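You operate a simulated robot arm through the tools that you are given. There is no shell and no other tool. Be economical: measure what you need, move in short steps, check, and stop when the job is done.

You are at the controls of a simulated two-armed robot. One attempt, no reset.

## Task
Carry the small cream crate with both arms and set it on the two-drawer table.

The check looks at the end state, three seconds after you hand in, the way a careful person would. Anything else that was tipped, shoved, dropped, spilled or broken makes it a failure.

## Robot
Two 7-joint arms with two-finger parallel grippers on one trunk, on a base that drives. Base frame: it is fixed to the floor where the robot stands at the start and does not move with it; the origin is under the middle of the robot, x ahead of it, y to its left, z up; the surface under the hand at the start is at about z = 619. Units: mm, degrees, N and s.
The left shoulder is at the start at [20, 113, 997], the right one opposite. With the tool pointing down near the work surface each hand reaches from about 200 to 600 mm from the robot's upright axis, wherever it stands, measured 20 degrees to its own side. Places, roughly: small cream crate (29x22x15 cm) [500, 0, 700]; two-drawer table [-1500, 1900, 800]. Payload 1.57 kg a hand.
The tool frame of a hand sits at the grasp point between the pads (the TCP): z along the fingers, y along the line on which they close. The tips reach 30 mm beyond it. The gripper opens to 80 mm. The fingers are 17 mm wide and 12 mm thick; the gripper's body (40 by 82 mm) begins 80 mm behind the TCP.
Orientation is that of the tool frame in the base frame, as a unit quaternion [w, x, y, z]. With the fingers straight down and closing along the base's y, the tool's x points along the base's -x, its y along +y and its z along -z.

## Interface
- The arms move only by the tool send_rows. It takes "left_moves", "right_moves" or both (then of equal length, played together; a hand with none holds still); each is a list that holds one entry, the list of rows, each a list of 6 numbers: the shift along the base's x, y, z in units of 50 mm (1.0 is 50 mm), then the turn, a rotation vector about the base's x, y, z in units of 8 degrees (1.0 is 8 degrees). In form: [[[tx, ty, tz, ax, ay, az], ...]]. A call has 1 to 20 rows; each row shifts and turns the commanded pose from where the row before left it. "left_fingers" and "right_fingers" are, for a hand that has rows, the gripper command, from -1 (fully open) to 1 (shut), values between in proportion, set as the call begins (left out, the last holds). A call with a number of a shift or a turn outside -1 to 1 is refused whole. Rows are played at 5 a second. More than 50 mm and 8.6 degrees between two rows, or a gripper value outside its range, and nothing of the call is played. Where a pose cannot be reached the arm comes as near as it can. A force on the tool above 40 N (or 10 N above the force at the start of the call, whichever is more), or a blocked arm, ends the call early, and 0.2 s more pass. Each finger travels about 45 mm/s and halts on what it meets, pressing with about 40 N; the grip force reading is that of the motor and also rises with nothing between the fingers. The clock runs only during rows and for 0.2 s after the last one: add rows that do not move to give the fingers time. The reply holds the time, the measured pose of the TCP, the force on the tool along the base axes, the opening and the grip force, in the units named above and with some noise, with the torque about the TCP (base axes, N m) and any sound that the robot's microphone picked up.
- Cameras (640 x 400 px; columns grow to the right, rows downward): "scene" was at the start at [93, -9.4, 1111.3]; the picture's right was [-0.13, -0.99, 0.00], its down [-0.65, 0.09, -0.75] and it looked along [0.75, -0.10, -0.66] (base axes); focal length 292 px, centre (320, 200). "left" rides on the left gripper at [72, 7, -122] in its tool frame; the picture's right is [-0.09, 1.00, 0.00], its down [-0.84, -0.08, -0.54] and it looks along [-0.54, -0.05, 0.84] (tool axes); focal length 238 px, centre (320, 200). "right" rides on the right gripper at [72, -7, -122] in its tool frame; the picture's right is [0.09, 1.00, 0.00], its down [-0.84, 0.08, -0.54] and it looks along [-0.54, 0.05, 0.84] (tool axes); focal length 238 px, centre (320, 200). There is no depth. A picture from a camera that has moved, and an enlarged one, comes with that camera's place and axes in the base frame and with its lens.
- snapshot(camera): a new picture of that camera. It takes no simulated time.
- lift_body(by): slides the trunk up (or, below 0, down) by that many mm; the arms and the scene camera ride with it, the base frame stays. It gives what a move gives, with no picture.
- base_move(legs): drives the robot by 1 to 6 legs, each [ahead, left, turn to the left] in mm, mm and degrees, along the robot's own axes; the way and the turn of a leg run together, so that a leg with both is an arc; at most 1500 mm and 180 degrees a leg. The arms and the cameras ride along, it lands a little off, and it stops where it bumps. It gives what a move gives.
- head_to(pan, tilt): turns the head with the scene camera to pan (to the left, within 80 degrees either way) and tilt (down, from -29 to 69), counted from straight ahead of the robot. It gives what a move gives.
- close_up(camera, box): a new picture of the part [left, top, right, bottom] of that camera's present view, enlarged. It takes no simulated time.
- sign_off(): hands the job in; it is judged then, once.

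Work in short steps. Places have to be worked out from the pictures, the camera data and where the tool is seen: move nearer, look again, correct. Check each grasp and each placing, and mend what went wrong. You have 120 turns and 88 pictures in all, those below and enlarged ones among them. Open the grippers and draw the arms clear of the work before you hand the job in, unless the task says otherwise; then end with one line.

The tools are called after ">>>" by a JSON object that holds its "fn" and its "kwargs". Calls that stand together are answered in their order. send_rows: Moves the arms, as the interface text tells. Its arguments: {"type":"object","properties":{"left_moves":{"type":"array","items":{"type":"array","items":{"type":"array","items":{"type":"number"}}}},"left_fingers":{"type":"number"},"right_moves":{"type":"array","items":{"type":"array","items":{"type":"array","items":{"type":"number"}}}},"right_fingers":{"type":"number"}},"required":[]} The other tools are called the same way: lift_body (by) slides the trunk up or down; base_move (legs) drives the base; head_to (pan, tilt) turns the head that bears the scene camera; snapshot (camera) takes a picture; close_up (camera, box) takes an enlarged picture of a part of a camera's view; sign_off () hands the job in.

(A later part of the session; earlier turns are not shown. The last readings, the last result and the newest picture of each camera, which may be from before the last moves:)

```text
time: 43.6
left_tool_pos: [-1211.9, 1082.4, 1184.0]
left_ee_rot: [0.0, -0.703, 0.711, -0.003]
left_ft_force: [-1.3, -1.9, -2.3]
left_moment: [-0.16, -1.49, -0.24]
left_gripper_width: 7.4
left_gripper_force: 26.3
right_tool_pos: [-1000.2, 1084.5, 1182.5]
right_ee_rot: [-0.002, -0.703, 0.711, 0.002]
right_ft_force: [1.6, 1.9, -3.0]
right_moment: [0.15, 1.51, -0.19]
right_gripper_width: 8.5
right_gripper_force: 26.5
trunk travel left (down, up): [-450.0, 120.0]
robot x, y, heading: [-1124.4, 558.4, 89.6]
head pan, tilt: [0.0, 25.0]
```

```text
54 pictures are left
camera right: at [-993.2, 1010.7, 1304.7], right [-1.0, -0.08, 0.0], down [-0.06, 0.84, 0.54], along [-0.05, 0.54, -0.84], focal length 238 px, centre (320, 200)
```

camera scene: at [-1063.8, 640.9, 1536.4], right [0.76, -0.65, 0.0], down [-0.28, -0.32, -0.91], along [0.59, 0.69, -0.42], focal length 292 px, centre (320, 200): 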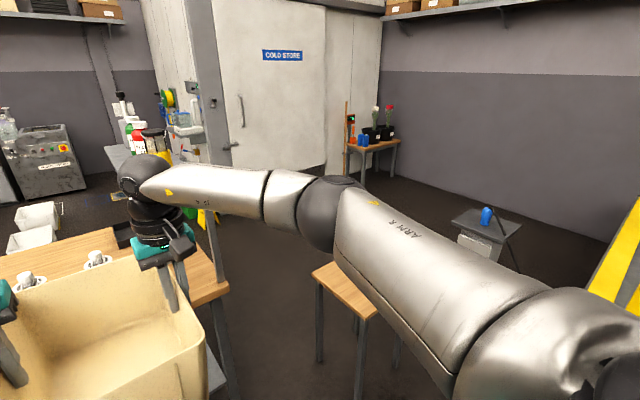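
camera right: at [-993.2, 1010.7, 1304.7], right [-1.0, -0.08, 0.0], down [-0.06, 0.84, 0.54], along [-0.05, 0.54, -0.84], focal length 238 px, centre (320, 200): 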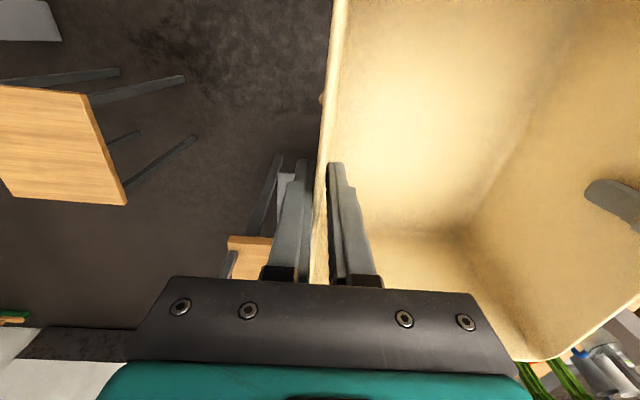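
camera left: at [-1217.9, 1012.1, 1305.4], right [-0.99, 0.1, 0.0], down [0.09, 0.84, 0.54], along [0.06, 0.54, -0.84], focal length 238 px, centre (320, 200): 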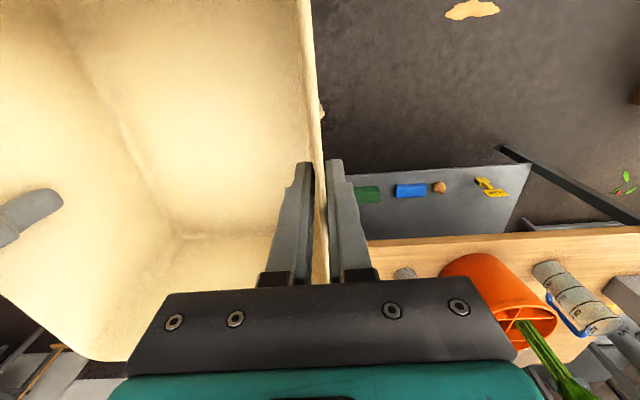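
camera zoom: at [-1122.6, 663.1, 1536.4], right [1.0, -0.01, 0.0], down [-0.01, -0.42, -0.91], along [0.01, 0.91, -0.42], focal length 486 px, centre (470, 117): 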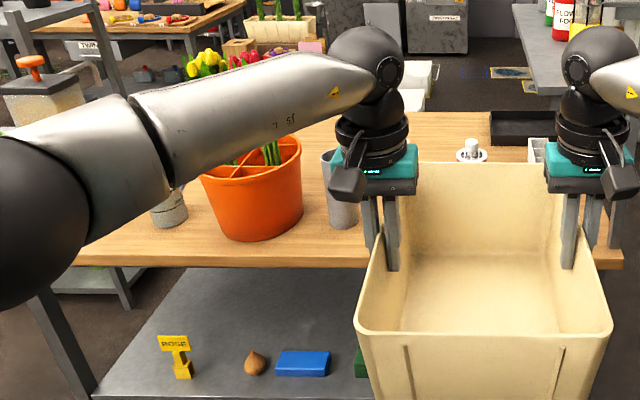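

The bench centre matches the given place, and the cans with white caps stand at about (−1110, 1655) and (−1268, 1655). The clear area is behind them, so I want the crate centred near (−1190, 1880). That needs about 620 mm of reach, so I'll test the extension in free air here.

>>> {"fn": "send_rows", "kwargs": {"left_moves": [[[0, 0.4, 0, 0, 0, 0], [0, 0.4, 0, 0, 0, 0], [0, 0.4, 0, 0, 0, 0], [0, 0.4, 0, 0, 0, 0], [0, 0.4, 0, 0, 0, 0], [0, 0, 0, 0, 0, 0]]], "right_moves": [[[0, 0.4, 0, 0, 0, 0], [0, 0.4, 0, 0, 0, 0], [0, 0.4, 0, 0, 0, 0], [0, 0.4, 0, 0, 0, 0], [0, 0.4, 0, 0, 0, 0], [0, 0, 0, 0, 0, 0]]]}}

>>> {"fn": "head_to", "kwargs": {"pan": 0, "tilt": 35}}

>>> {"fn": "snapshot", "kwargs": {"camera": "scene"}}

```text
time: 45.0
left_tool_pos: [-1211.7, 1136.5, 1183.9]
left_ee_rot: [0.001, -0.702, 0.712, -0.004]
left_ft_force: [1.2, -2.7, -1.7]
left_moment: [-0.13, -1.5, -0.18]
left_gripper_width: 7.1
left_gripper_force: 26.1
left hand out of reach, approached as far as the arm can: row 3, 4, 5
right_tool_pos: [-999.2, 1136.9, 1181.3]
right_ee_rot: [-0.003, -0.704, 0.71, 0.002]
right_ft_force: [-1.8, 2.2, -3.2]
right_moment: [0.11, 1.48, -0.27]
right_gripper_width: 7.9
right_gripper_force: 27.3
right hand out of reach, approached as far as the arm can: row 3, 4, 5
trunk travel left (down, up): [-450.0, 120.0]
robot x, y, heading: [-1123.7, 557.0, 89.2]
head pan, tilt: [0.0, 25.0]
```

```text
time: 45.7
left_tool_pos: [-1211.3, 1135.5, 1184.0]
left_ee_rot: [0.001, -0.702, 0.712, -0.004]
left_ft_force: [7.4, -2.1, -2.6]
left_moment: [-0.11, -1.54, -0.19]
left_gripper_width: 7.3
left_gripper_force: 26.1
right_tool_pos: [-999.2, 1135.9, 1183.9]
right_ee_rot: [-0.003, -0.704, 0.711, 0.003]
right_ft_force: [-7.0, 2.6, -2.5]
right_moment: [0.06, 1.51, -0.27]
right_gripper_width: 8.3
right_gripper_force: 28.0
trunk travel left (down, up): [-450.0, 120.0]
robot x, y, heading: [-1125.1, 560.6, 89.5]
head pan, tilt: [0.0, 35.0]
```

```text
53 pictures are left
camera scene: at [-1122.7, 659.0, 1520.7], right [1.0, -0.01, 0.0], down [-0.01, -0.57, -0.82], along [0.01, 0.82, -0.57], focal length 292 px, centre (320, 200)
```

scene: 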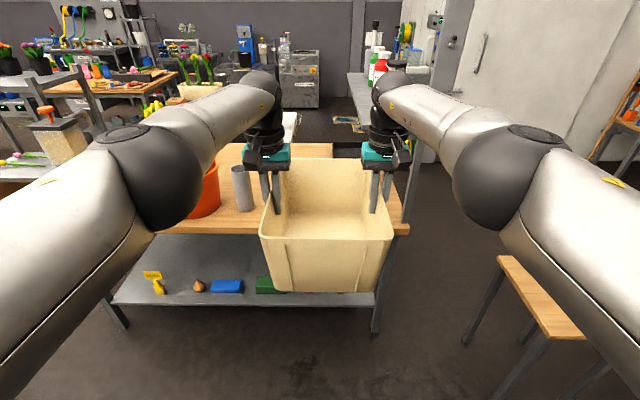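

Maximum reach is about 577 mm, so I need to know how close the base can get to the bench. I'll look straight down at the base front.

>>> {"fn": "head_to", "kwargs": {"pan": 0, "tilt": 69}}

>>> {"fn": "snapshot", "kwargs": {"camera": "scene"}}

>>> {"fn": "head_to", "kwargs": {"pan": 60, "tilt": 69}}

>>> {"fn": "snapshot", "kwargs": {"camera": "scene"}}

```text
time: 46.7
left_tool_pos: [-1209.7, 1136.5, 1183.3]
left_ee_rot: [0.003, -0.702, 0.712, -0.005]
left_ft_force: [11.8, -1.1, -2.2]
left_moment: [0.0, -1.54, -0.23]
left_gripper_width: 6.7
left_gripper_force: 26.1
right_tool_pos: [-999.2, 1135.6, 1182.9]
right_ee_rot: [-0.003, -0.702, 0.712, 0.004]
right_ft_force: [-10.8, 2.5, -2.2]
right_moment: [-0.02, 1.5, -0.24]
right_gripper_width: 8.1
right_gripper_force: 27.4
trunk travel left (down, up): [-450.0, 120.0]
robot x, y, heading: [-1125.8, 555.9, 89.2]
head pan, tilt: [0.0, 68.8]
```

```text
52 pictures are left
camera scene: at [-1123.1, 626.9, 1477.0], right [1.0, -0.01, 0.0], down [-0.01, -0.93, -0.36], along [0.0, 0.36, -0.93], focal length 292 px, centre (320, 200)
```

scene: 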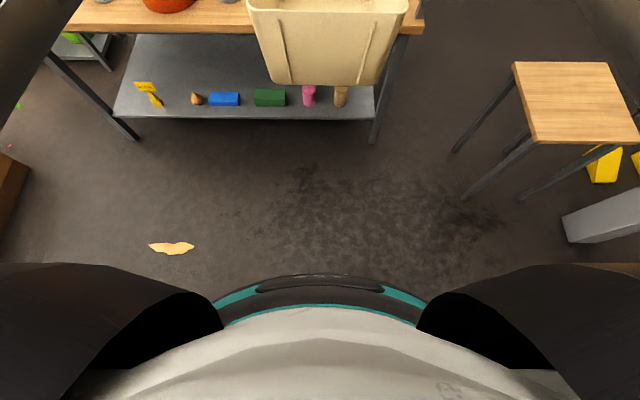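

```text
time: 48.0
left_tool_pos: [-1212.0, 1135.7, 1183.2]
left_ee_rot: [0.002, -0.703, 0.711, -0.005]
left_ft_force: [13.5, -1.7, -2.4]
left_moment: [0.05, -1.52, -0.22]
left_gripper_width: 6.4
left_gripper_force: 26.5
right_tool_pos: [-999.7, 1136.6, 1182.7]
right_ee_rot: [-0.004, -0.703, 0.711, 0.003]
right_ft_force: [-12.1, 2.4, -2.7]
right_moment: [-0.03, 1.49, -0.2]
right_gripper_width: 8.0
right_gripper_force: 26.8
trunk travel left (down, up): [-450.0, 120.0]
robot x, y, heading: [-1123.4, 558.4, 89.2]
head pan, tilt: [60.0, 68.8]
```

```text
51 pictures are left
camera scene: at [-1171.8, 599.6, 1477.0], right [0.51, 0.86, 0.0], down [0.8, -0.48, -0.36], along [-0.31, 0.18, -0.93], focal length 292 px, centre (320, 200)
```

scene: 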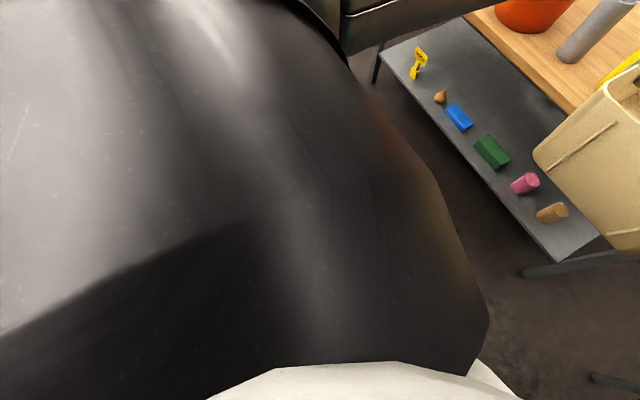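

The base front is about 250 mm ahead of its axis, and the bench's shelf and legs start near y≈1555, so the robot can stand at y≈1280 and put the crate centre at about 1850. The elbows would then pass only just over the cans. I'll test the reach with the hands 100 mm lower relative to the shoulders, which leaves the elbows higher.

>>> {"fn": "send_rows", "kwargs": {"left_moves": [[[0, 0, -0.5, 0, 0, 0], [0, 0, -0.5, 0, 0, 0], [0, 0, -0.5, 0, 0, 0], [0, 0, -0.5, 0, 0, 0], [0, 0, 0, 0, 0, 0]]], "right_moves": [[[0, 0, -0.5, 0, 0, 0], [0, 0, -0.5, 0, 0, 0], [0, 0, -0.5, 0, 0, 0], [0, 0, -0.5, 0, 0, 0], [0, 0, 0, 0, 0, 0]]]}}

>>> {"fn": "head_to", "kwargs": {"pan": 0, "tilt": 35}}

>>> {"fn": "snapshot", "kwargs": {"camera": "scene"}}

```text
time: 49.2
left_tool_pos: [-1212.2, 1124.7, 1082.4]
left_ee_rot: [0.004, -0.702, 0.713, -0.007]
left_ft_force: [20.1, -0.7, -2.8]
left_moment: [0.01, -1.51, -0.07]
left_gripper_width: 7.0
left_gripper_force: 26.4
left hand out of reach, approached as far as the arm can: row 3, 4
right_tool_pos: [-1000.2, 1126.5, 1084.0]
right_ee_rot: [-0.006, -0.704, 0.711, 0.006]
right_ft_force: [-20.1, 0.4, -3.4]
right_moment: [-0.02, 1.49, -0.21]
right_gripper_width: 7.5
right_gripper_force: 26.7
right hand out of reach, approached as far as the arm can: row 3, 4
trunk travel left (down, up): [-450.0, 120.0]
robot x, y, heading: [-1126.1, 558.9, 89.3]
head pan, tilt: [60.0, 68.8]
```

```text
time: 50.5
left_tool_pos: [-1212.8, 1125.4, 1082.4]
left_ee_rot: [0.004, -0.702, 0.712, -0.007]
left_ft_force: [20.7, -0.9, -2.7]
left_moment: [-0.21, -1.51, -0.12]
left_gripper_width: 6.9
left_gripper_force: 26.7
right_tool_pos: [-999.6, 1126.3, 1083.2]
right_ee_rot: [-0.006, -0.703, 0.711, 0.006]
right_ft_force: [-20.4, 1.3, -2.4]
right_moment: [0.18, 1.51, -0.22]
right_gripper_width: 7.4
right_gripper_force: 26.1
trunk travel left (down, up): [-450.0, 120.0]
robot x, y, heading: [-1121.7, 555.8, 89.4]
head pan, tilt: [0.0, 35.0]
```

```text
50 pictures are left
camera scene: at [-1122.8, 659.0, 1520.6], right [1.0, -0.01, 0.0], down [-0.01, -0.57, -0.82], along [0.01, 0.82, -0.57], focal length 292 px, centre (320, 200)
```

scene: 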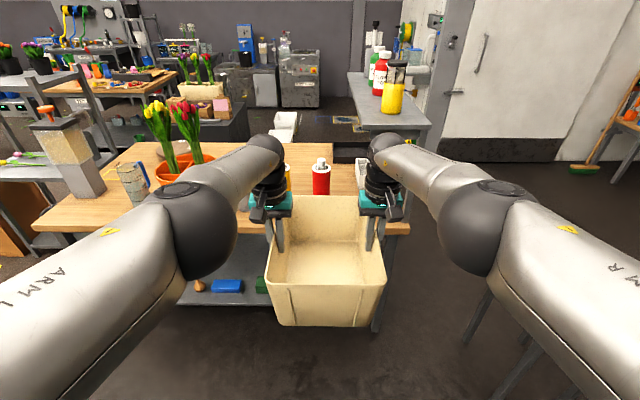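

The view of the bench top is now much better, so I'll zoom in to locate the free area precisely.

>>> {"fn": "close_up", "kwargs": {"camera": "scene", "box": [200, 60, 440, 220]}}

>>> {"fn": "close_up", "kwargs": {"camera": "scene", "box": [20, 60, 300, 250]}}

```text
2.50 times, centred on (320, 140) of scene
camera zoom: at [-1122.8, 659.0, 1520.6], right [1.0, -0.01, 0.0], down [-0.01, -0.57, -0.82], along [0.01, 0.82, -0.57], focal length 729 px, centre (320, 350)
```

zoom: 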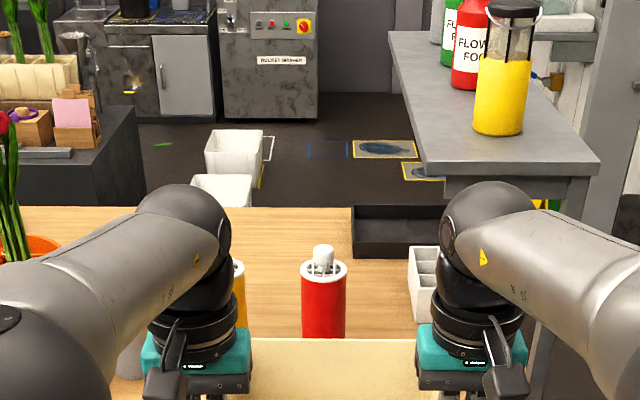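

```text
2.11 times, centred on (160, 155) of scene
camera zoom: at [-1122.8, 659.0, 1520.6], right [1.0, -0.01, 0.0], down [-0.01, -0.57, -0.82], along [0.01, 0.82, -0.57], focal length 614 px, centre (657, 295)
```

zoom: 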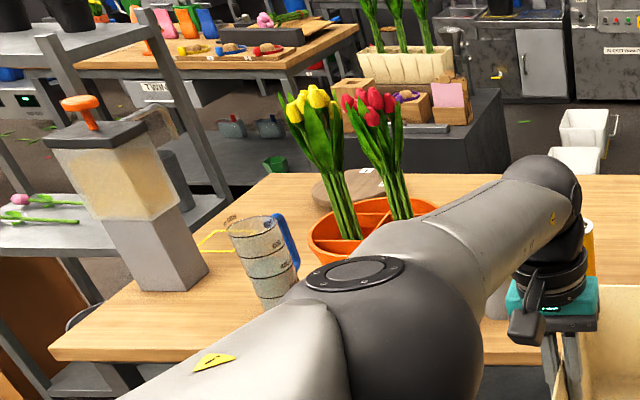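

The red can's flange is at about (−1107, 1654, z 978) and the yellow one at about (−1270, 1652). The bench top behind them is empty back to y≈2320. With the hands 314 mm below the shoulders the elbows clear the cans, so I'll keep this posture, ease the inward strain and raise the trunk fully.

>>> {"fn": "send_rows", "kwargs": {"left_moves": [[[0.05, -0.1, 0, 0, 0, 0], [0, 0, 0, 0, 0, 0]]], "right_moves": [[[-0.05, -0.1, 0, 0, 0, 0], [0, 0, 0, 0, 0, 0]]]}}

>>> {"fn": "lift_body", "kwargs": {"by": 118}}

```text
time: 51.1
left_tool_pos: [-1212.2, 1123.8, 1082.7]
left_ee_rot: [0.001, -0.703, 0.711, -0.006]
left_ft_force: [13.8, -5.0, -2.7]
left_moment: [-0.02, -1.54, -0.39]
left_gripper_width: 7.3
left_gripper_force: 26.0
right_tool_pos: [-1000.9, 1121.9, 1083.7]
right_ee_rot: [-0.003, -0.702, 0.712, 0.003]
right_ft_force: [-14.4, 4.3, -2.6]
right_moment: [0.04, 1.51, -0.41]
right_gripper_width: 7.6
right_gripper_force: 27.0
trunk travel left (down, up): [-450.0, 120.0]
robot x, y, heading: [-1123.1, 560.5, 89.3]
head pan, tilt: [0.0, 35.0]
```

```text
time: 52.6
left_tool_pos: [-1211.2, 1124.4, 1200.7]
left_ee_rot: [0.002, -0.703, 0.711, -0.006]
left_ft_force: [13.8, -4.3, -2.8]
left_moment: [-0.29, -1.55, -0.42]
left_gripper_width: 7.1
left_gripper_force: 26.8
right_tool_pos: [-999.0, 1122.2, 1202.0]
right_ee_rot: [-0.004, -0.702, 0.712, 0.002]
right_ft_force: [-14.1, 4.5, -2.4]
right_moment: [0.3, 1.46, -0.45]
right_gripper_width: 7.7
right_gripper_force: 26.9
trunk travel left (down, up): [-568.0, 2.0]
robot x, y, heading: [-1121.3, 560.1, 89.4]
head pan, tilt: [0.0, 35.0]
```

The crate bottom is now near z 1080, well above the can caps. I'll shift left 57 mm and drive ahead 450 mm, then look down at the clearances.

>>> {"fn": "base_move", "kwargs": {"legs": [[0, 57, 0.6], [450, 0, 0]]}}

>>> {"fn": "snapshot", "kwargs": {"camera": "scene"}}

>>> {"fn": "head_to", "kwargs": {"pan": 0, "tilt": 69}}

>>> {"fn": "snapshot", "kwargs": {"camera": "scene"}}

```text
time: 55.8
left_tool_pos: [-1280.8, 1563.7, 1200.6]
left_ee_rot: [-0.003, 0.71, -0.704, 0.006]
left_ft_force: [13.9, -4.6, -1.3]
left_moment: [0.03, -1.49, -0.42]
left_gripper_width: 7.4
left_gripper_force: 26.1
right_tool_pos: [-1068.7, 1568.0, 1202.4]
right_ee_rot: [0.004, 0.709, -0.705, -0.002]
right_ft_force: [-14.2, 3.7, -3.7]
right_moment: [-0.03, 1.52, -0.39]
right_gripper_width: 7.6
right_gripper_force: 27.2
trunk travel left (down, up): [-568.0, 2.0]
robot x, y, heading: [-1181.8, 998.8, 90.3]
head pan, tilt: [0.0, 35.0]
```

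```text
47 pictures are left
camera scene: at [-1183.1, 1101.3, 1638.6], right [1.0, 0.01, 0.0], down [0.0, -0.57, -0.82], along [-0.01, 0.82, -0.57], focal length 292 px, centre (320, 200)
```

scene: 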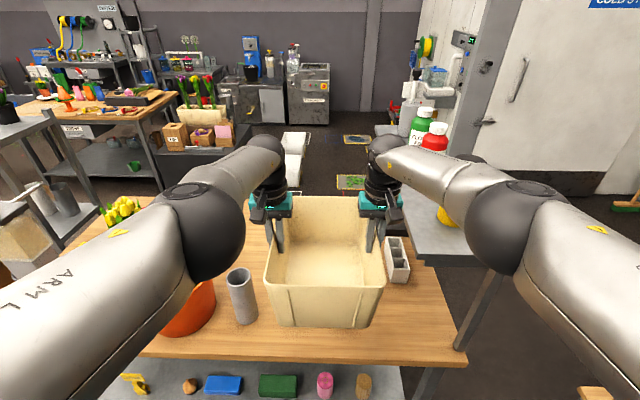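

```text
time: 56.8
left_tool_pos: [-1281.3, 1563.9, 1201.1]
left_ee_rot: [-0.001, 0.71, -0.704, 0.006]
left_ft_force: [-1.8, -3.1, -2.1]
left_moment: [0.23, -1.49, -0.37]
left_gripper_width: 7.3
left_gripper_force: 26.8
right_tool_pos: [-1069.3, 1568.1, 1202.3]
right_ee_rot: [0.004, 0.71, -0.704, -0.003]
right_ft_force: [1.0, 3.4, -2.9]
right_moment: [-0.22, 1.47, -0.36]
right_gripper_width: 7.7
right_gripper_force: 26.8
trunk travel left (down, up): [-568.0, 2.0]
robot x, y, heading: [-1179.6, 998.7, 90.2]
head pan, tilt: [0.0, 68.8]
```

```text
46 pictures are left
camera scene: at [-1182.9, 1069.0, 1595.0], right [1.0, 0.01, 0.0], down [0.01, -0.93, -0.36], along [0.0, 0.36, -0.93], focal length 292 px, centre (320, 200)
```

scene: 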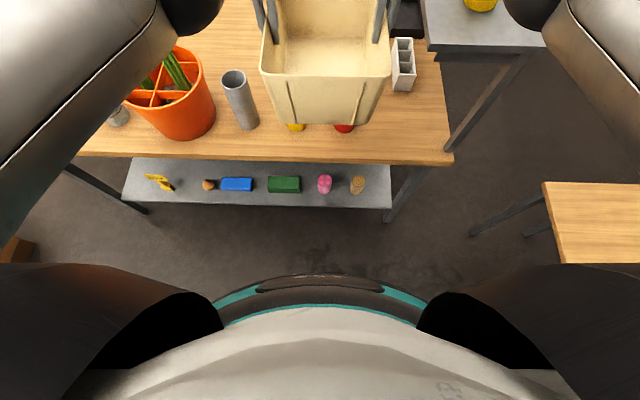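

The refined geometry puts the bench's front edge at y≈1545 (z≈780), the cans' backs at y≈1705, and the shelf and leg fronts at ≈1555. The base reaches less than about 215 mm ahead of its axis, so standing at y≈1305 is safe and puts the crate centre at about 1875. I'll drive 200 mm more and check.

>>> {"fn": "base_move", "kwargs": {"legs": [[200, 0, 0]]}}

>>> {"fn": "snapshot", "kwargs": {"camera": "scene"}}

>>> {"fn": "snapshot", "kwargs": {"camera": "left"}}

>>> {"fn": "snapshot", "kwargs": {"camera": "right"}}

```text
time: 58.4
left_tool_pos: [-1280.8, 1764.9, 1200.2]
left_ee_rot: [-0.003, 0.709, -0.706, 0.007]
left_ft_force: [-1.6, -4.5, -2.1]
left_moment: [-0.29, -1.5, -0.46]
left_gripper_width: 7.4
left_gripper_force: 26.6
right_tool_pos: [-1068.7, 1765.4, 1202.1]
right_ee_rot: [0.003, 0.709, -0.705, -0.002]
right_ft_force: [0.8, 3.9, -2.3]
right_moment: [0.28, 1.43, -0.45]
right_gripper_width: 7.6
right_gripper_force: 26.7
trunk travel left (down, up): [-568.0, 2.0]
robot x, y, heading: [-1180.0, 1201.4, 90.3]
head pan, tilt: [0.0, 68.8]
```

```text
45 pictures are left
camera scene: at [-1184.1, 1268.9, 1594.9], right [1.0, 0.01, 0.0], down [0.01, -0.93, -0.36], along [0.0, 0.36, -0.93], focal length 292 px, centre (320, 200)
```

scene: 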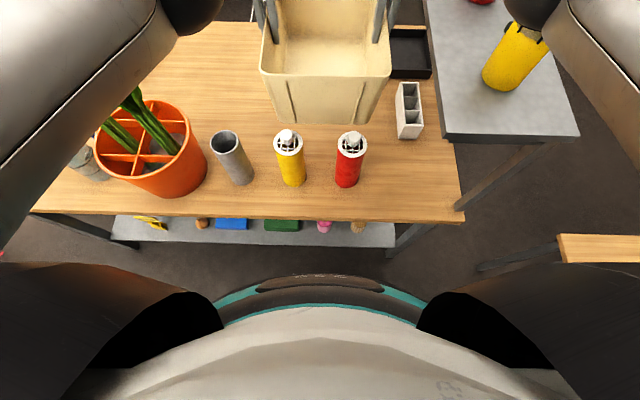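

```text
44 pictures are left
camera left: at [-1288.3, 1694.0, 1323.7], right [-1.0, 0.09, -0.01], down [0.07, 0.84, 0.54], along [0.06, 0.53, -0.84], focal length 238 px, centre (320, 200)
```

left: 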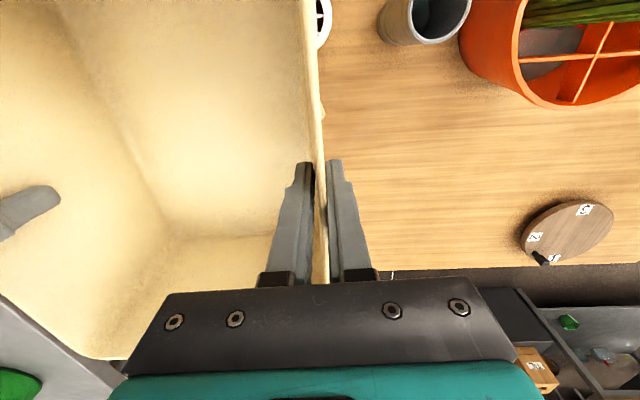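

```text
43 pictures are left
camera right: at [-1062.2, 1693.5, 1324.1], right [-1.0, -0.1, 0.01], down [-0.08, 0.84, 0.54], along [-0.06, 0.54, -0.84], focal length 238 px, centre (320, 200)
```

right: 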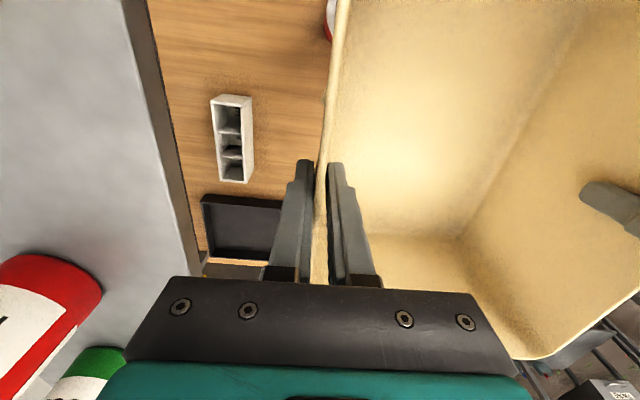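

The area behind the cans is clear. On the far side of the bench I can see only floor and other furniture, and the tulips lean away from the arm. I'll drive the last 105 mm.

>>> {"fn": "base_move", "kwargs": {"legs": [[105, 0, 0]]}}

>>> {"fn": "snapshot", "kwargs": {"camera": "scene"}}

```text
time: 59.6
left_tool_pos: [-1280.0, 1867.0, 1202.1]
left_ee_rot: [-0.002, 0.708, -0.706, 0.007]
left_ft_force: [-1.6, -2.1, -2.2]
left_moment: [0.11, -1.51, -0.39]
left_gripper_width: 7.3
left_gripper_force: 26.1
right_tool_pos: [-1069.4, 1868.6, 1202.0]
right_ee_rot: [0.003, 0.708, -0.707, -0.003]
right_ft_force: [1.8, 3.7, -3.9]
right_moment: [-0.15, 1.47, -0.35]
right_gripper_width: 7.4
right_gripper_force: 26.8
trunk travel left (down, up): [-568.0, 2.0]
robot x, y, heading: [-1185.4, 1302.3, 90.0]
head pan, tilt: [0.0, 68.8]
```

```text
42 pictures are left
camera scene: at [-1184.5, 1370.7, 1595.0], right [1.0, 0.0, 0.0], down [0.0, -0.93, -0.36], along [0.0, 0.36, -0.93], focal length 292 px, centre (320, 200)
```

scene: 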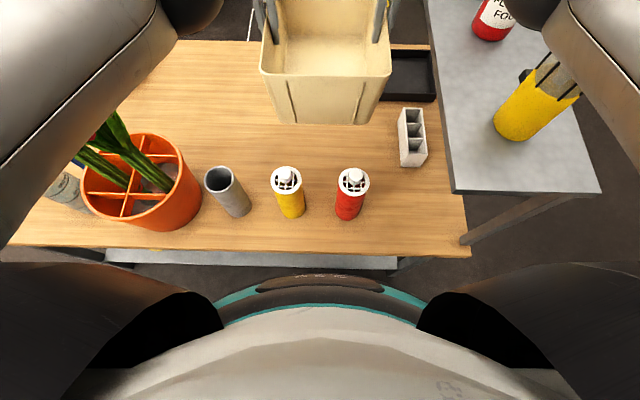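

Looking closely, the right elbow now sits almost over the riser shelf (z≈1140, x>−965) with its bottles, and the left one is near the tulips. Lowering here in this posture isn't safe. I'll back out straight first, keeping the height, and re-check the other table with labels while thinking through the approach.

>>> {"fn": "base_move", "kwargs": {"legs": [[-350, 0, 0]]}}

>>> {"fn": "head_to", "kwargs": {"pan": 20, "tilt": 25}}

>>> {"fn": "snapshot", "kwargs": {"camera": "scene"}}

>>> {"fn": "close_up", "kwargs": {"camera": "scene", "box": [60, 60, 330, 240]}}

```text
time: 61.8
left_tool_pos: [-1278.3, 1520.8, 1201.7]
left_ee_rot: [0.002, -0.707, 0.708, -0.006]
left_ft_force: [-2.1, -2.4, -3.0]
left_moment: [-0.2, -1.51, -0.35]
left_gripper_width: 7.4
left_gripper_force: 26.4
right_tool_pos: [-1064.9, 1521.2, 1202.7]
right_ee_rot: [-0.004, -0.706, 0.708, 0.003]
right_ft_force: [2.3, 3.3, -3.3]
right_moment: [0.25, 1.46, -0.33]
right_gripper_width: 7.5
right_gripper_force: 26.9
trunk travel left (down, up): [-568.0, 2.0]
robot x, y, heading: [-1184.3, 955.4, 89.9]
head pan, tilt: [0.0, 68.8]
```

```text
time: 63.0
left_tool_pos: [-1277.3, 1521.0, 1201.8]
left_ee_rot: [0.001, -0.707, 0.707, -0.007]
left_ft_force: [-2.5, -3.4, -2.6]
left_moment: [0.16, -1.5, -0.3]
left_gripper_width: 7.6
left_gripper_force: 26.4
right_tool_pos: [-1065.0, 1522.6, 1203.9]
right_ee_rot: [-0.002, -0.706, 0.708, 0.004]
right_ft_force: [1.9, 2.7, -2.1]
right_moment: [-0.21, 1.47, -0.22]
right_gripper_width: 7.5
right_gripper_force: 26.5
trunk travel left (down, up): [-568.0, 2.0]
robot x, y, heading: [-1183.6, 957.3, 90.1]
head pan, tilt: [20.0, 25.0]
```

```text
41 pictures are left
camera scene: at [-1215.1, 1056.1, 1654.3], right [0.94, 0.34, 0.0], down [0.14, -0.4, -0.91], along [-0.31, 0.85, -0.42], focal length 292 px, centre (320, 200)
```

scene: 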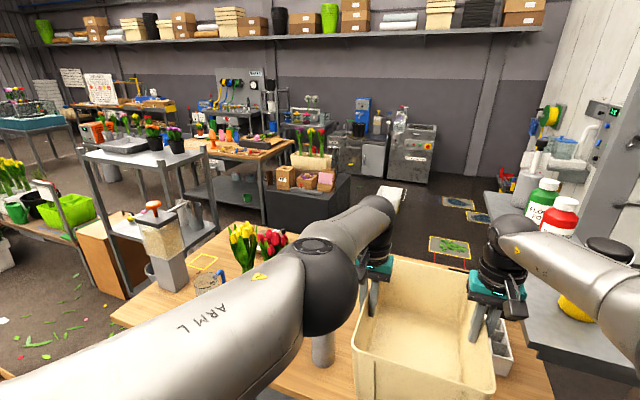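

```text
2.22 times, centred on (195, 150) of scene
camera zoom: at [-1215.1, 1056.1, 1654.3], right [0.94, 0.34, 0.0], down [0.14, -0.4, -0.91], along [-0.31, 0.85, -0.42], focal length 648 px, centre (598, 311)
```

zoom: 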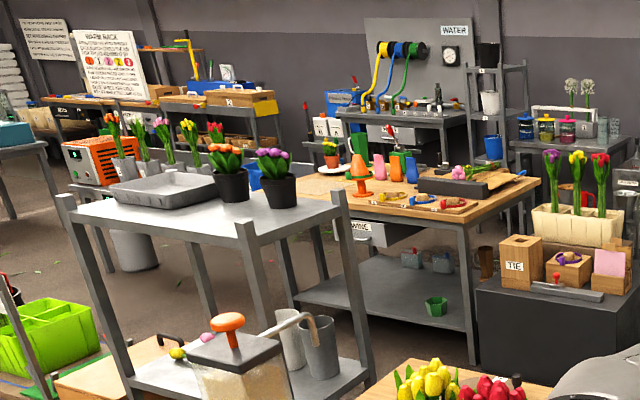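

The labelled table is about 4.3 m off, so the bench here is the one at the given place. I'll measure the elbow positions in the current posture to see how much sideways room the arms need.

>>> {"fn": "head_to", "kwargs": {"pan": 0, "tilt": 40}}

>>> {"fn": "snapshot", "kwargs": {"camera": "scene"}}

```text
time: 63.8
left_tool_pos: [-1277.1, 1521.5, 1201.7]
left_ee_rot: [0.001, -0.707, 0.708, -0.007]
left_ft_force: [-2.8, -3.3, -3.5]
left_moment: [-0.1, -1.51, -0.31]
left_gripper_width: 7.4
left_gripper_force: 26.3
right_tool_pos: [-1065.8, 1522.6, 1203.1]
right_ee_rot: [-0.002, -0.705, 0.709, 0.003]
right_ft_force: [2.2, 2.5, -3.4]
right_moment: [0.12, 1.47, -0.28]
right_gripper_width: 7.4
right_gripper_force: 26.1
trunk travel left (down, up): [-568.0, 2.0]
robot x, y, heading: [-1181.5, 957.3, 90.0]
head pan, tilt: [0.0, 40.0]
```

```text
39 pictures are left
camera scene: at [-1183.7, 1054.4, 1631.1], right [1.0, 0.0, 0.0], down [0.0, -0.64, -0.77], along [0.0, 0.77, -0.64], focal length 292 px, centre (320, 200)
```

scene: 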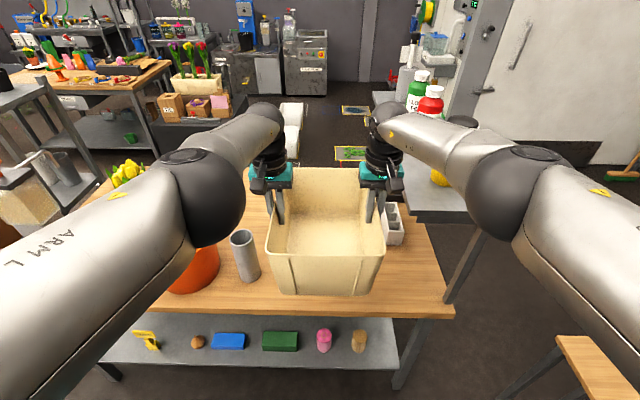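

The left elbow sits about 84 mm outboard of its hand, while the right one is about 154 mm out. If the right folded like the left, both would clear. I'll cycle the hands a bit (back and up, then return) to see whether the elbow posture changes.

>>> {"fn": "send_rows", "kwargs": {"left_moves": [[[0, -0.5, 0.5, 0, 0, 0], [0, -0.5, 0.5, 0, 0, 0], [0, -0.5, 0.5, 0, 0, 0], [0, 0, 0, 0, 0, 0]]], "right_moves": [[[0, -0.5, 0.5, 0, 0, 0], [0, -0.5, 0.5, 0, 0, 0], [0, -0.5, 0.5, 0, 0, 0], [0, 0, 0, 0, 0, 0]]]}}

>>> {"fn": "snapshot", "kwargs": {"camera": "scene"}}

>>> {"fn": "send_rows", "kwargs": {"left_moves": [[[0, 0.5, -0.5, 0, 0, 0], [0, 0.5, -0.5, 0, 0, 0], [0, 0.5, -0.5, 0, 0, 0], [0, 0, 0, 0, 0, 0]]], "right_moves": [[[0, 0.5, -0.5, 0, 0, 0], [0, 0.5, -0.5, 0, 0, 0], [0, 0.5, -0.5, 0, 0, 0], [0, 0, 0, 0, 0, 0]]]}}

>>> {"fn": "snapshot", "kwargs": {"camera": "scene"}}

```text
time: 64.8
left_tool_pos: [-1268.0, 1520.1, 1200.0]
left_ee_rot: [0.007, -0.703, 0.711, -0.016]
left_ft_force: [25.0, -16.2, 16.8]
left_moment: [-0.46, -1.96, -0.69]
left_gripper_width: 19.3
left_gripper_force: 33.3
left hand out of reach, approached as far as the arm can: row 1, 2, 3
right_tool_pos: [-1070.7, 1452.4, 1279.1]
right_ee_rot: [0.005, 0.707, -0.707, -0.011]
right_ft_force: [-26.1, 15.3, -21.1]
right_moment: [0.3, 0.32, -0.55]
right_gripper_width: 9.3
right_gripper_force: 28.3
trunk travel left (down, up): [-568.0, 2.0]
robot x, y, heading: [-1183.4, 955.0, 89.7]
head pan, tilt: [0.0, 40.0]
```

```text
38 pictures are left
camera scene: at [-1184.0, 1055.2, 1631.0], right [1.0, 0.0, 0.0], down [0.0, -0.64, -0.77], along [0.0, 0.77, -0.64], focal length 292 px, centre (320, 200)
```

scene: 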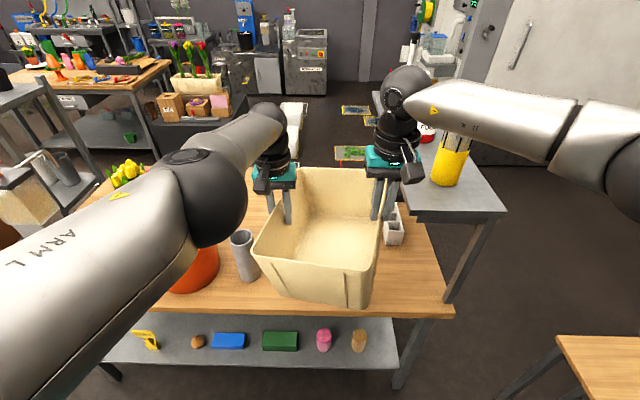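

```text
time: 65.8
left_tool_pos: [-1279.9, 1516.4, 1169.7]
left_ee_rot: [0.001, 0.709, -0.705, 0.003]
left_ft_force: [-8.7, 5.6, -1.5]
left_moment: [0.5, -0.26, 0.47]
left_gripper_width: 5.0
left_gripper_force: 24.9
left hand out of reach, approached as far as the arm can: row 1, 2, 3
right_tool_pos: [-1064.0, 1521.1, 1202.2]
right_ee_rot: [-0.002, -0.706, 0.708, 0.0]
right_ft_force: [8.5, -4.8, -2.6]
right_moment: [-0.72, -0.03, 0.51]
right_gripper_width: 6.0
right_gripper_force: 25.8
trunk travel left (down, up): [-568.0, 2.0]
robot x, y, heading: [-1181.3, 954.8, 89.9]
head pan, tilt: [0.0, 40.0]
```

```text
37 pictures are left
camera scene: at [-1181.9, 1053.7, 1631.2], right [1.0, 0.0, 0.0], down [0.0, -0.64, -0.77], along [0.0, 0.77, -0.64], focal length 292 px, centre (320, 200)
```

scene: 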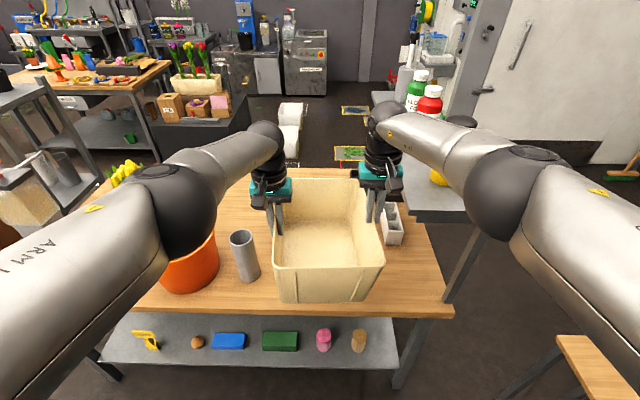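

The left arm got stuck near a limit and the crate has tilted with the left side about 32 mm low, though the grips still hold. I'll raise just the left hand in tiny steps to level it.

>>> {"fn": "send_rows", "kwargs": {"left_moves": [[[0, 0, 0.2, 0, 0, 0], [0, 0, 0, 0, 0, 0]]]}}

```text
time: 66.4
left_tool_pos: [-1280.6, 1514.3, 1178.3]
left_ee_rot: [0.003, 0.708, -0.706, 0.004]
left_ft_force: [-18.7, 3.8, -11.8]
left_moment: [-0.38, 1.54, 0.45]
left_gripper_width: 6.4
left_gripper_force: 26.0
right_tool_pos: [-1065.4, 1523.2, 1204.4]
right_ee_rot: [-0.001, -0.705, 0.709, 0.004]
right_ft_force: [18.7, -3.4, 5.7]
right_moment: [0.21, -0.18, 0.4]
right_gripper_width: 6.6
right_gripper_force: 26.2
trunk travel left (down, up): [-568.0, 2.0]
robot x, y, heading: [-1184.9, 957.0, 89.9]
head pan, tilt: [0.0, 40.0]
```

Levelling works. I'll continue, with a slight outward ease.

>>> {"fn": "send_rows", "kwargs": {"left_moves": [[[-0.04, 0.06, 0.2, 0, 0, 0], [0, 0.06, 0.2, 0, 0, 0], [0, 0, 0, 0, 0, 0]]]}}

>>> {"fn": "snapshot", "kwargs": {"camera": "scene"}}

>>> {"fn": "snapshot", "kwargs": {"camera": "left"}}

```text
time: 67.2
left_tool_pos: [-1280.6, 1523.5, 1200.0]
left_ee_rot: [0.001, 0.708, -0.707, 0.003]
left_ft_force: [-18.9, 4.7, -10.2]
left_moment: [-0.31, 1.66, 0.54]
left_gripper_width: 11.5
left_gripper_force: 28.5
right_tool_pos: [-1067.7, 1522.5, 1204.7]
right_ee_rot: [-0.002, -0.706, 0.708, 0.002]
right_ft_force: [17.8, -4.6, 5.0]
right_moment: [0.17, -0.25, 0.41]
right_gripper_width: 6.8
right_gripper_force: 26.6
trunk travel left (down, up): [-568.0, 2.0]
robot x, y, heading: [-1183.8, 957.4, 89.9]
head pan, tilt: [0.0, 40.0]
```

```text
36 pictures are left
camera scene: at [-1183.8, 1054.5, 1631.1], right [1.0, 0.0, 0.0], down [0.0, -0.64, -0.77], along [0.0, 0.77, -0.64], focal length 292 px, centre (320, 200)
```

scene: 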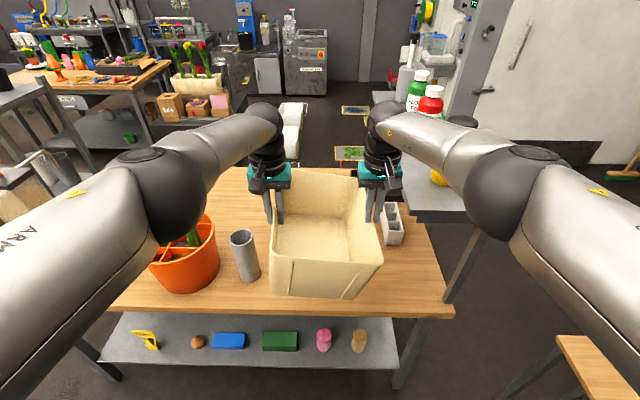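

```text
35 pictures are left
camera left: at [-1287.6, 1452.1, 1322.3], right [-1.0, 0.09, 0.0], down [0.07, 0.84, 0.54], along [0.05, 0.54, -0.84], focal length 238 px, centre (320, 200)
```

left: 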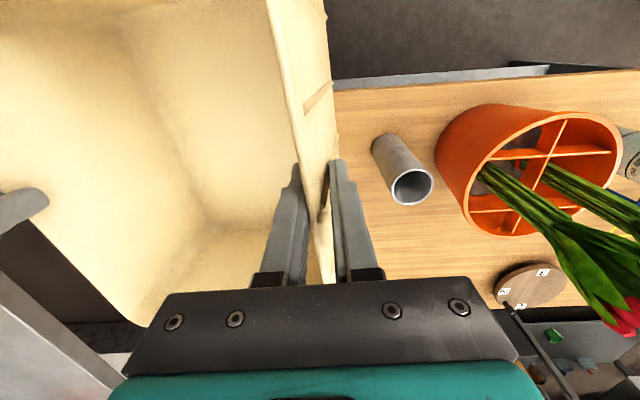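

The crate is now held crookedly and needs a proper regrasp. I'll back out over open floor and return to the grey platform. There I'll regrasp by the near wall, which gives more reach and keeps the elbows away from the riser and tulips.

>>> {"fn": "base_move", "kwargs": {"legs": [[-550, 0, 0]]}}

>>> {"fn": "head_to", "kwargs": {"pan": 0, "tilt": 45}}

>>> {"fn": "snapshot", "kwargs": {"camera": "scene"}}

```text
time: 70.4
left_tool_pos: [-1283.6, 961.6, 1198.9]
left_ee_rot: [0.002, 0.71, -0.704, 0.002]
left_ft_force: [-18.9, 4.1, -10.5]
left_moment: [-0.04, 1.71, 0.46]
left_gripper_width: 11.3
left_gripper_force: 28.6
right_tool_pos: [-1069.2, 963.6, 1204.9]
right_ee_rot: [0.002, 0.708, -0.706, -0.002]
right_ft_force: [18.5, -3.4, 5.0]
right_moment: [-0.04, -0.23, 0.45]
right_gripper_width: 6.7
right_gripper_force: 25.8
trunk travel left (down, up): [-568.0, 2.0]
robot x, y, heading: [-1184.7, 399.3, 90.5]
head pan, tilt: [0.0, 40.0]
```

```text
time: 71.1
left_tool_pos: [-1284.3, 961.6, 1199.3]
left_ee_rot: [0.002, 0.711, -0.704, 0.002]
left_ft_force: [0.4, 5.3, -11.9]
left_moment: [0.04, 1.72, 0.47]
left_gripper_width: 10.9
left_gripper_force: 28.4
right_tool_pos: [-1071.0, 963.2, 1204.6]
right_ee_rot: [0.001, 0.708, -0.706, -0.002]
right_ft_force: [-0.3, -5.0, 7.1]
right_moment: [-0.16, 0.28, 0.5]
right_gripper_width: 6.5
right_gripper_force: 26.2
trunk travel left (down, up): [-568.0, 2.0]
robot x, y, heading: [-1181.8, 396.9, 90.1]
head pan, tilt: [0.0, 45.0]
```

```text
34 pictures are left
camera scene: at [-1183.0, 490.4, 1623.9], right [1.0, 0.01, 0.0], down [0.0, -0.71, -0.71], along [0.0, 0.71, -0.71], focal length 292 px, centre (320, 200)
```

scene: 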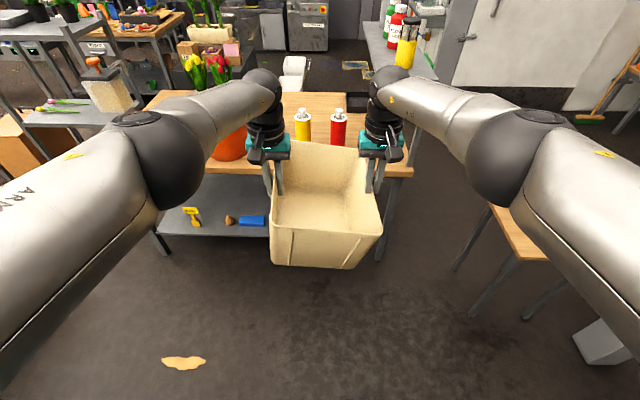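

It's held stably enough. I'll retrace the path: right 790 mm, back 390 mm, then turn to face the platform.

>>> {"fn": "base_move", "kwargs": {"legs": [[0, -790, 0], [-390, 0, 0], [0, 0, -90]]}}

>>> {"fn": "head_to", "kwargs": {"pan": 0, "tilt": 50}}

>>> {"fn": "snapshot", "kwargs": {"camera": "scene"}}

```text
time: 81.2
left_tool_pos: [185.2, 110.5, 1200.2]
left_ee_rot: [-0.003, 0.0, 1.0, 0.001]
left_ft_force: [4.9, 1.7, -12.3]
left_moment: [1.61, 0.13, 0.51]
left_gripper_width: 10.8
left_gripper_force: 28.3
right_tool_pos: [184.1, -103.5, 1204.0]
right_ee_rot: [0.001, 0.003, 1.0, 0.003]
right_ft_force: [-4.2, -1.3, 5.7]
right_moment: [0.21, -0.03, 0.43]
right_gripper_width: 6.7
right_gripper_force: 26.5
trunk travel left (down, up): [-568.0, 2.0]
robot x, y, heading: [-379.5, 11.7, -0.3]
head pan, tilt: [0.0, 45.0]
```

```text
time: 81.9
left_tool_pos: [185.8, 109.9, 1198.6]
left_ee_rot: [-0.003, -0.001, 1.0, -0.001]
left_ft_force: [4.0, -0.9, -12.5]
left_moment: [1.67, -0.08, 0.48]
left_gripper_width: 10.7
left_gripper_force: 28.9
right_tool_pos: [184.9, -103.2, 1203.4]
right_ee_rot: [0.001, 0.003, 1.0, 0.003]
right_ft_force: [-5.3, 0.4, 6.2]
right_moment: [0.24, 0.14, 0.54]
right_gripper_width: 6.7
right_gripper_force: 26.4
trunk travel left (down, up): [-568.0, 2.0]
robot x, y, heading: [-382.6, 13.4, -0.3]
head pan, tilt: [0.0, 50.0]
```

```text
33 pictures are left
camera scene: at [-293.6, 14.7, 1616.9], right [0.0, -1.0, 0.0], down [-0.77, 0.0, -0.64], along [0.64, 0.0, -0.77], focal length 292 px, centre (320, 200)
```

scene: 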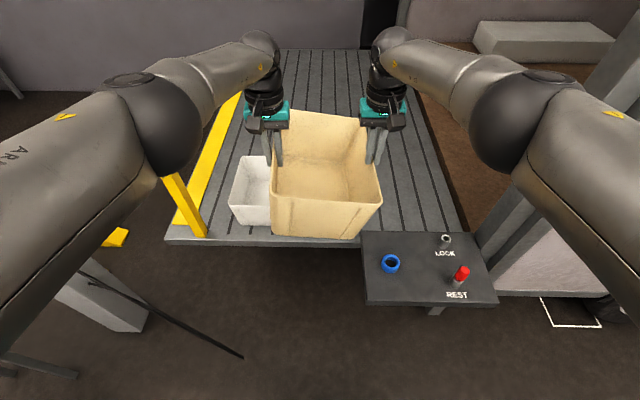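

I'm facing the platform again. I'll move 22 mm right (more room from the white crate) and ahead 350 mm, then lower the trunk most of the way.

>>> {"fn": "base_move", "kwargs": {"legs": [[0, -22, 0.3], [350, 0, 0]]}}

>>> {"fn": "lift_body", "kwargs": {"by": -390}}

>>> {"fn": "snapshot", "kwargs": {"camera": "scene"}}

>>> {"fn": "snapshot", "kwargs": {"camera": "left"}}

>>> {"fn": "snapshot", "kwargs": {"camera": "right"}}

```text
time: 84.6
left_tool_pos: [537.3, 99.3, 1199.1]
left_ee_rot: [-0.003, -0.007, 1.0, 0.0]
left_ft_force: [3.8, 0.0, -11.8]
left_moment: [1.53, 0.01, 0.48]
left_gripper_width: 10.4
left_gripper_force: 28.5
right_tool_pos: [539.7, -116.6, 1203.8]
right_ee_rot: [0.0, -0.005, 1.0, 0.003]
right_ft_force: [-4.3, 0.7, 7.1]
right_moment: [0.26, 0.12, 0.47]
right_gripper_width: 6.8
right_gripper_force: 26.6
trunk travel left (down, up): [-568.0, 2.0]
robot x, y, heading: [-23.7, -5.3, 0.6]
head pan, tilt: [0.0, 50.0]
```

```text
time: 88.3
left_tool_pos: [535.8, 98.4, 808.7]
left_ee_rot: [-0.001, -0.009, 1.0, 0.0]
left_ft_force: [4.8, -1.5, -10.9]
left_moment: [1.6, 0.03, 0.52]
left_gripper_width: 10.3
left_gripper_force: 28.2
right_tool_pos: [539.6, -116.1, 814.7]
right_ee_rot: [0.001, -0.005, 1.0, 0.002]
right_ft_force: [-4.9, 0.6, 6.5]
right_moment: [0.26, 0.1, 0.46]
right_gripper_width: 6.4
right_gripper_force: 25.8
trunk travel left (down, up): [-178.0, 392.0]
robot x, y, heading: [-26.6, -8.6, 0.9]
head pan, tilt: [0.0, 50.0]
```

```text
32 pictures are left
camera scene: at [59.2, -3.9, 1227.0], right [0.01, -1.0, 0.0], down [-0.77, -0.01, -0.64], along [0.64, 0.01, -0.77], focal length 292 px, centre (320, 200)
```

scene: 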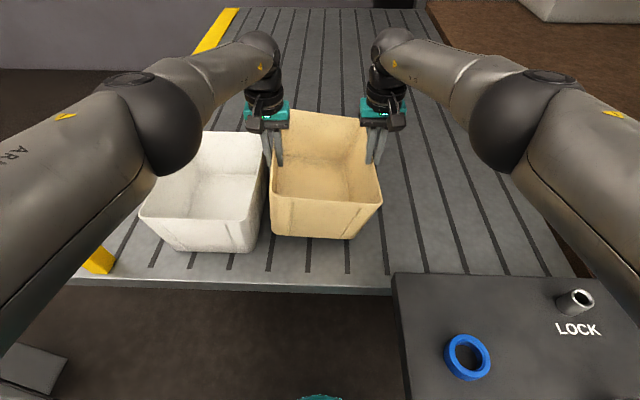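

```text
31 pictures are left
camera left: at [465.5, 104.7, 931.8], right [0.08, 1.0, 0.0], down [0.84, -0.07, 0.54], along [0.54, -0.04, -0.84], focal length 238 px, centre (320, 200)
```

left: 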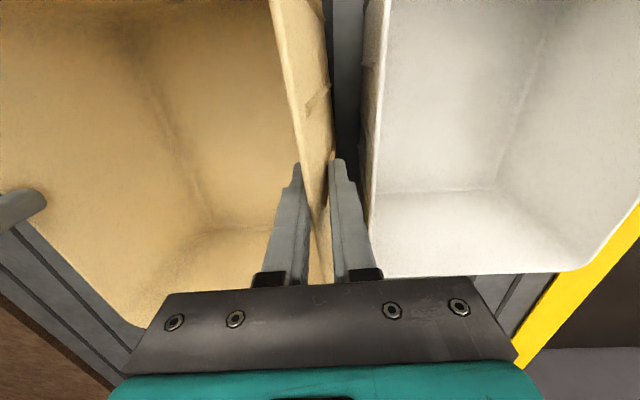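

```text
30 pictures are left
camera right: at [466.4, -125.1, 936.2], right [-0.1, 0.99, 0.01], down [0.84, 0.08, 0.54], along [0.54, 0.06, -0.84], focal length 238 px, centre (320, 200)
```

right: 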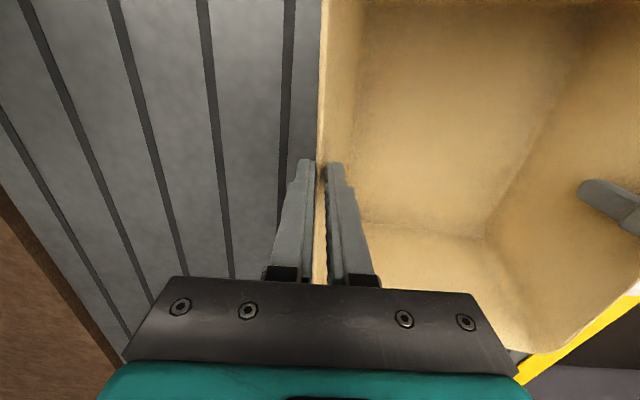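

The crate hangs clear, with a gap of roughly 25 mm to the white crate. I'll nudge the base 15 mm further right and lower to just above touchdown.

>>> {"fn": "base_move", "kwargs": {"legs": [[0, -15, -0.6]]}}

>>> {"fn": "lift_body", "kwargs": {"by": -50}}

>>> {"fn": "snapshot", "kwargs": {"camera": "scene"}}

```text
time: 89.1
left_tool_pos: [537.6, 77.9, 808.5]
left_ee_rot: [-0.003, -0.002, 1.0, 0.0]
left_ft_force: [4.4, -0.6, -11.5]
left_moment: [1.57, -0.03, 0.47]
left_gripper_width: 10.1
left_gripper_force: 28.0
right_tool_pos: [538.0, -136.2, 814.5]
right_ee_rot: [0.001, 0.0, 1.0, 0.004]
right_ft_force: [-4.0, 0.9, 6.1]
right_moment: [0.27, 0.06, 0.47]
right_gripper_width: 6.4
right_gripper_force: 26.3
trunk travel left (down, up): [-178.0, 392.0]
robot x, y, heading: [-29.2, -20.7, -0.0]
head pan, tilt: [0.0, 50.0]
```

```text
time: 90.0
left_tool_pos: [536.3, 77.9, 760.2]
left_ee_rot: [-0.001, -0.003, 1.0, -0.001]
left_ft_force: [5.2, 0.1, -5.4]
left_moment: [0.82, -0.79, 0.38]
left_gripper_width: 4.6
left_gripper_force: 25.0
right_tool_pos: [539.1, -135.7, 767.8]
right_ee_rot: [0.005, 0.001, 1.0, 0.003]
right_ft_force: [-1.0, 4.1, 23.6]
right_moment: [0.88, -0.44, 0.43]
right_gripper_width: 8.8
right_gripper_force: 27.1
trunk travel left (down, up): [-128.0, 442.0]
robot x, y, heading: [-28.3, -20.0, 0.0]
head pan, tilt: [0.0, 50.0]
```

```text
29 pictures are left
camera scene: at [57.8, -19.2, 1177.0], right [0.0, -1.0, 0.0], down [-0.77, 0.0, -0.64], along [0.64, 0.0, -0.77], focal length 292 px, centre (320, 200)
```

scene: 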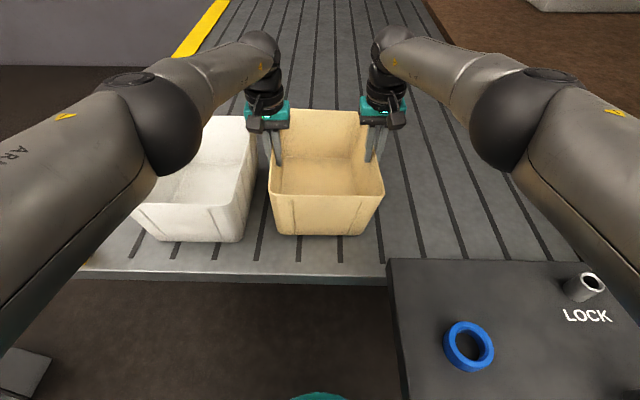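

It has touched down and squared itself. I'll open both grippers to let it rest.

>>> {"fn": "send_rows", "kwargs": {"left_moves": [[[0, 0, 0, 0, 0, 0], [0, 0, 0, 0, 0, 0], [0, 0, 0, 0, 0, 0]]], "right_moves": [[[0, 0, 0, 0, 0, 0], [0, 0, 0, 0, 0, 0], [0, 0, 0, 0, 0, 0]]], "left_fingers": 0.3, "right_fingers": 0.1}}

>>> {"fn": "snapshot", "kwargs": {"camera": "left"}}

```text
time: 90.8
left_tool_pos: [536.0, 77.4, 759.8]
left_ee_rot: [-0.003, -0.003, 1.0, 0.0]
left_ft_force: [0.7, 0.1, -0.5]
left_moment: [-0.01, 0.01, 0.02]
left_gripper_width: 28.1
left_gripper_force: 0.1
right_tool_pos: [537.7, -137.0, 764.3]
right_ee_rot: [0.002, 0.001, 1.0, 0.002]
right_ft_force: [0.2, -0.7, -0.3]
right_moment: [0.0, -0.01, 0.02]
right_gripper_width: 36.2
right_gripper_force: 0.0
trunk travel left (down, up): [-128.0, 442.0]
robot x, y, heading: [-25.7, -17.2, -0.1]
head pan, tilt: [0.0, 50.0]
```

```text
28 pictures are left
camera left: at [466.4, 84.4, 881.9], right [0.09, 1.0, 0.0], down [0.84, -0.07, 0.54], along [0.54, -0.05, -0.84], focal length 238 px, centre (320, 200)
```

left: 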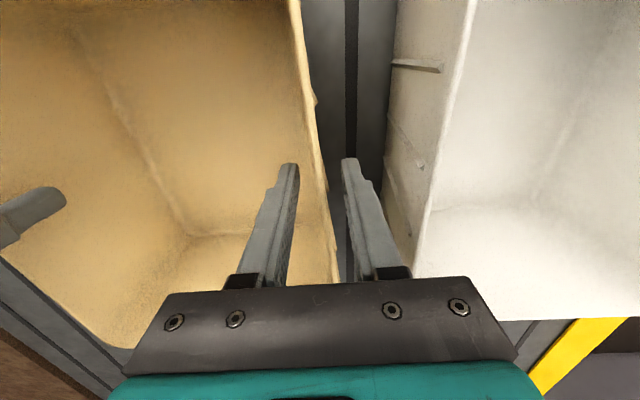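

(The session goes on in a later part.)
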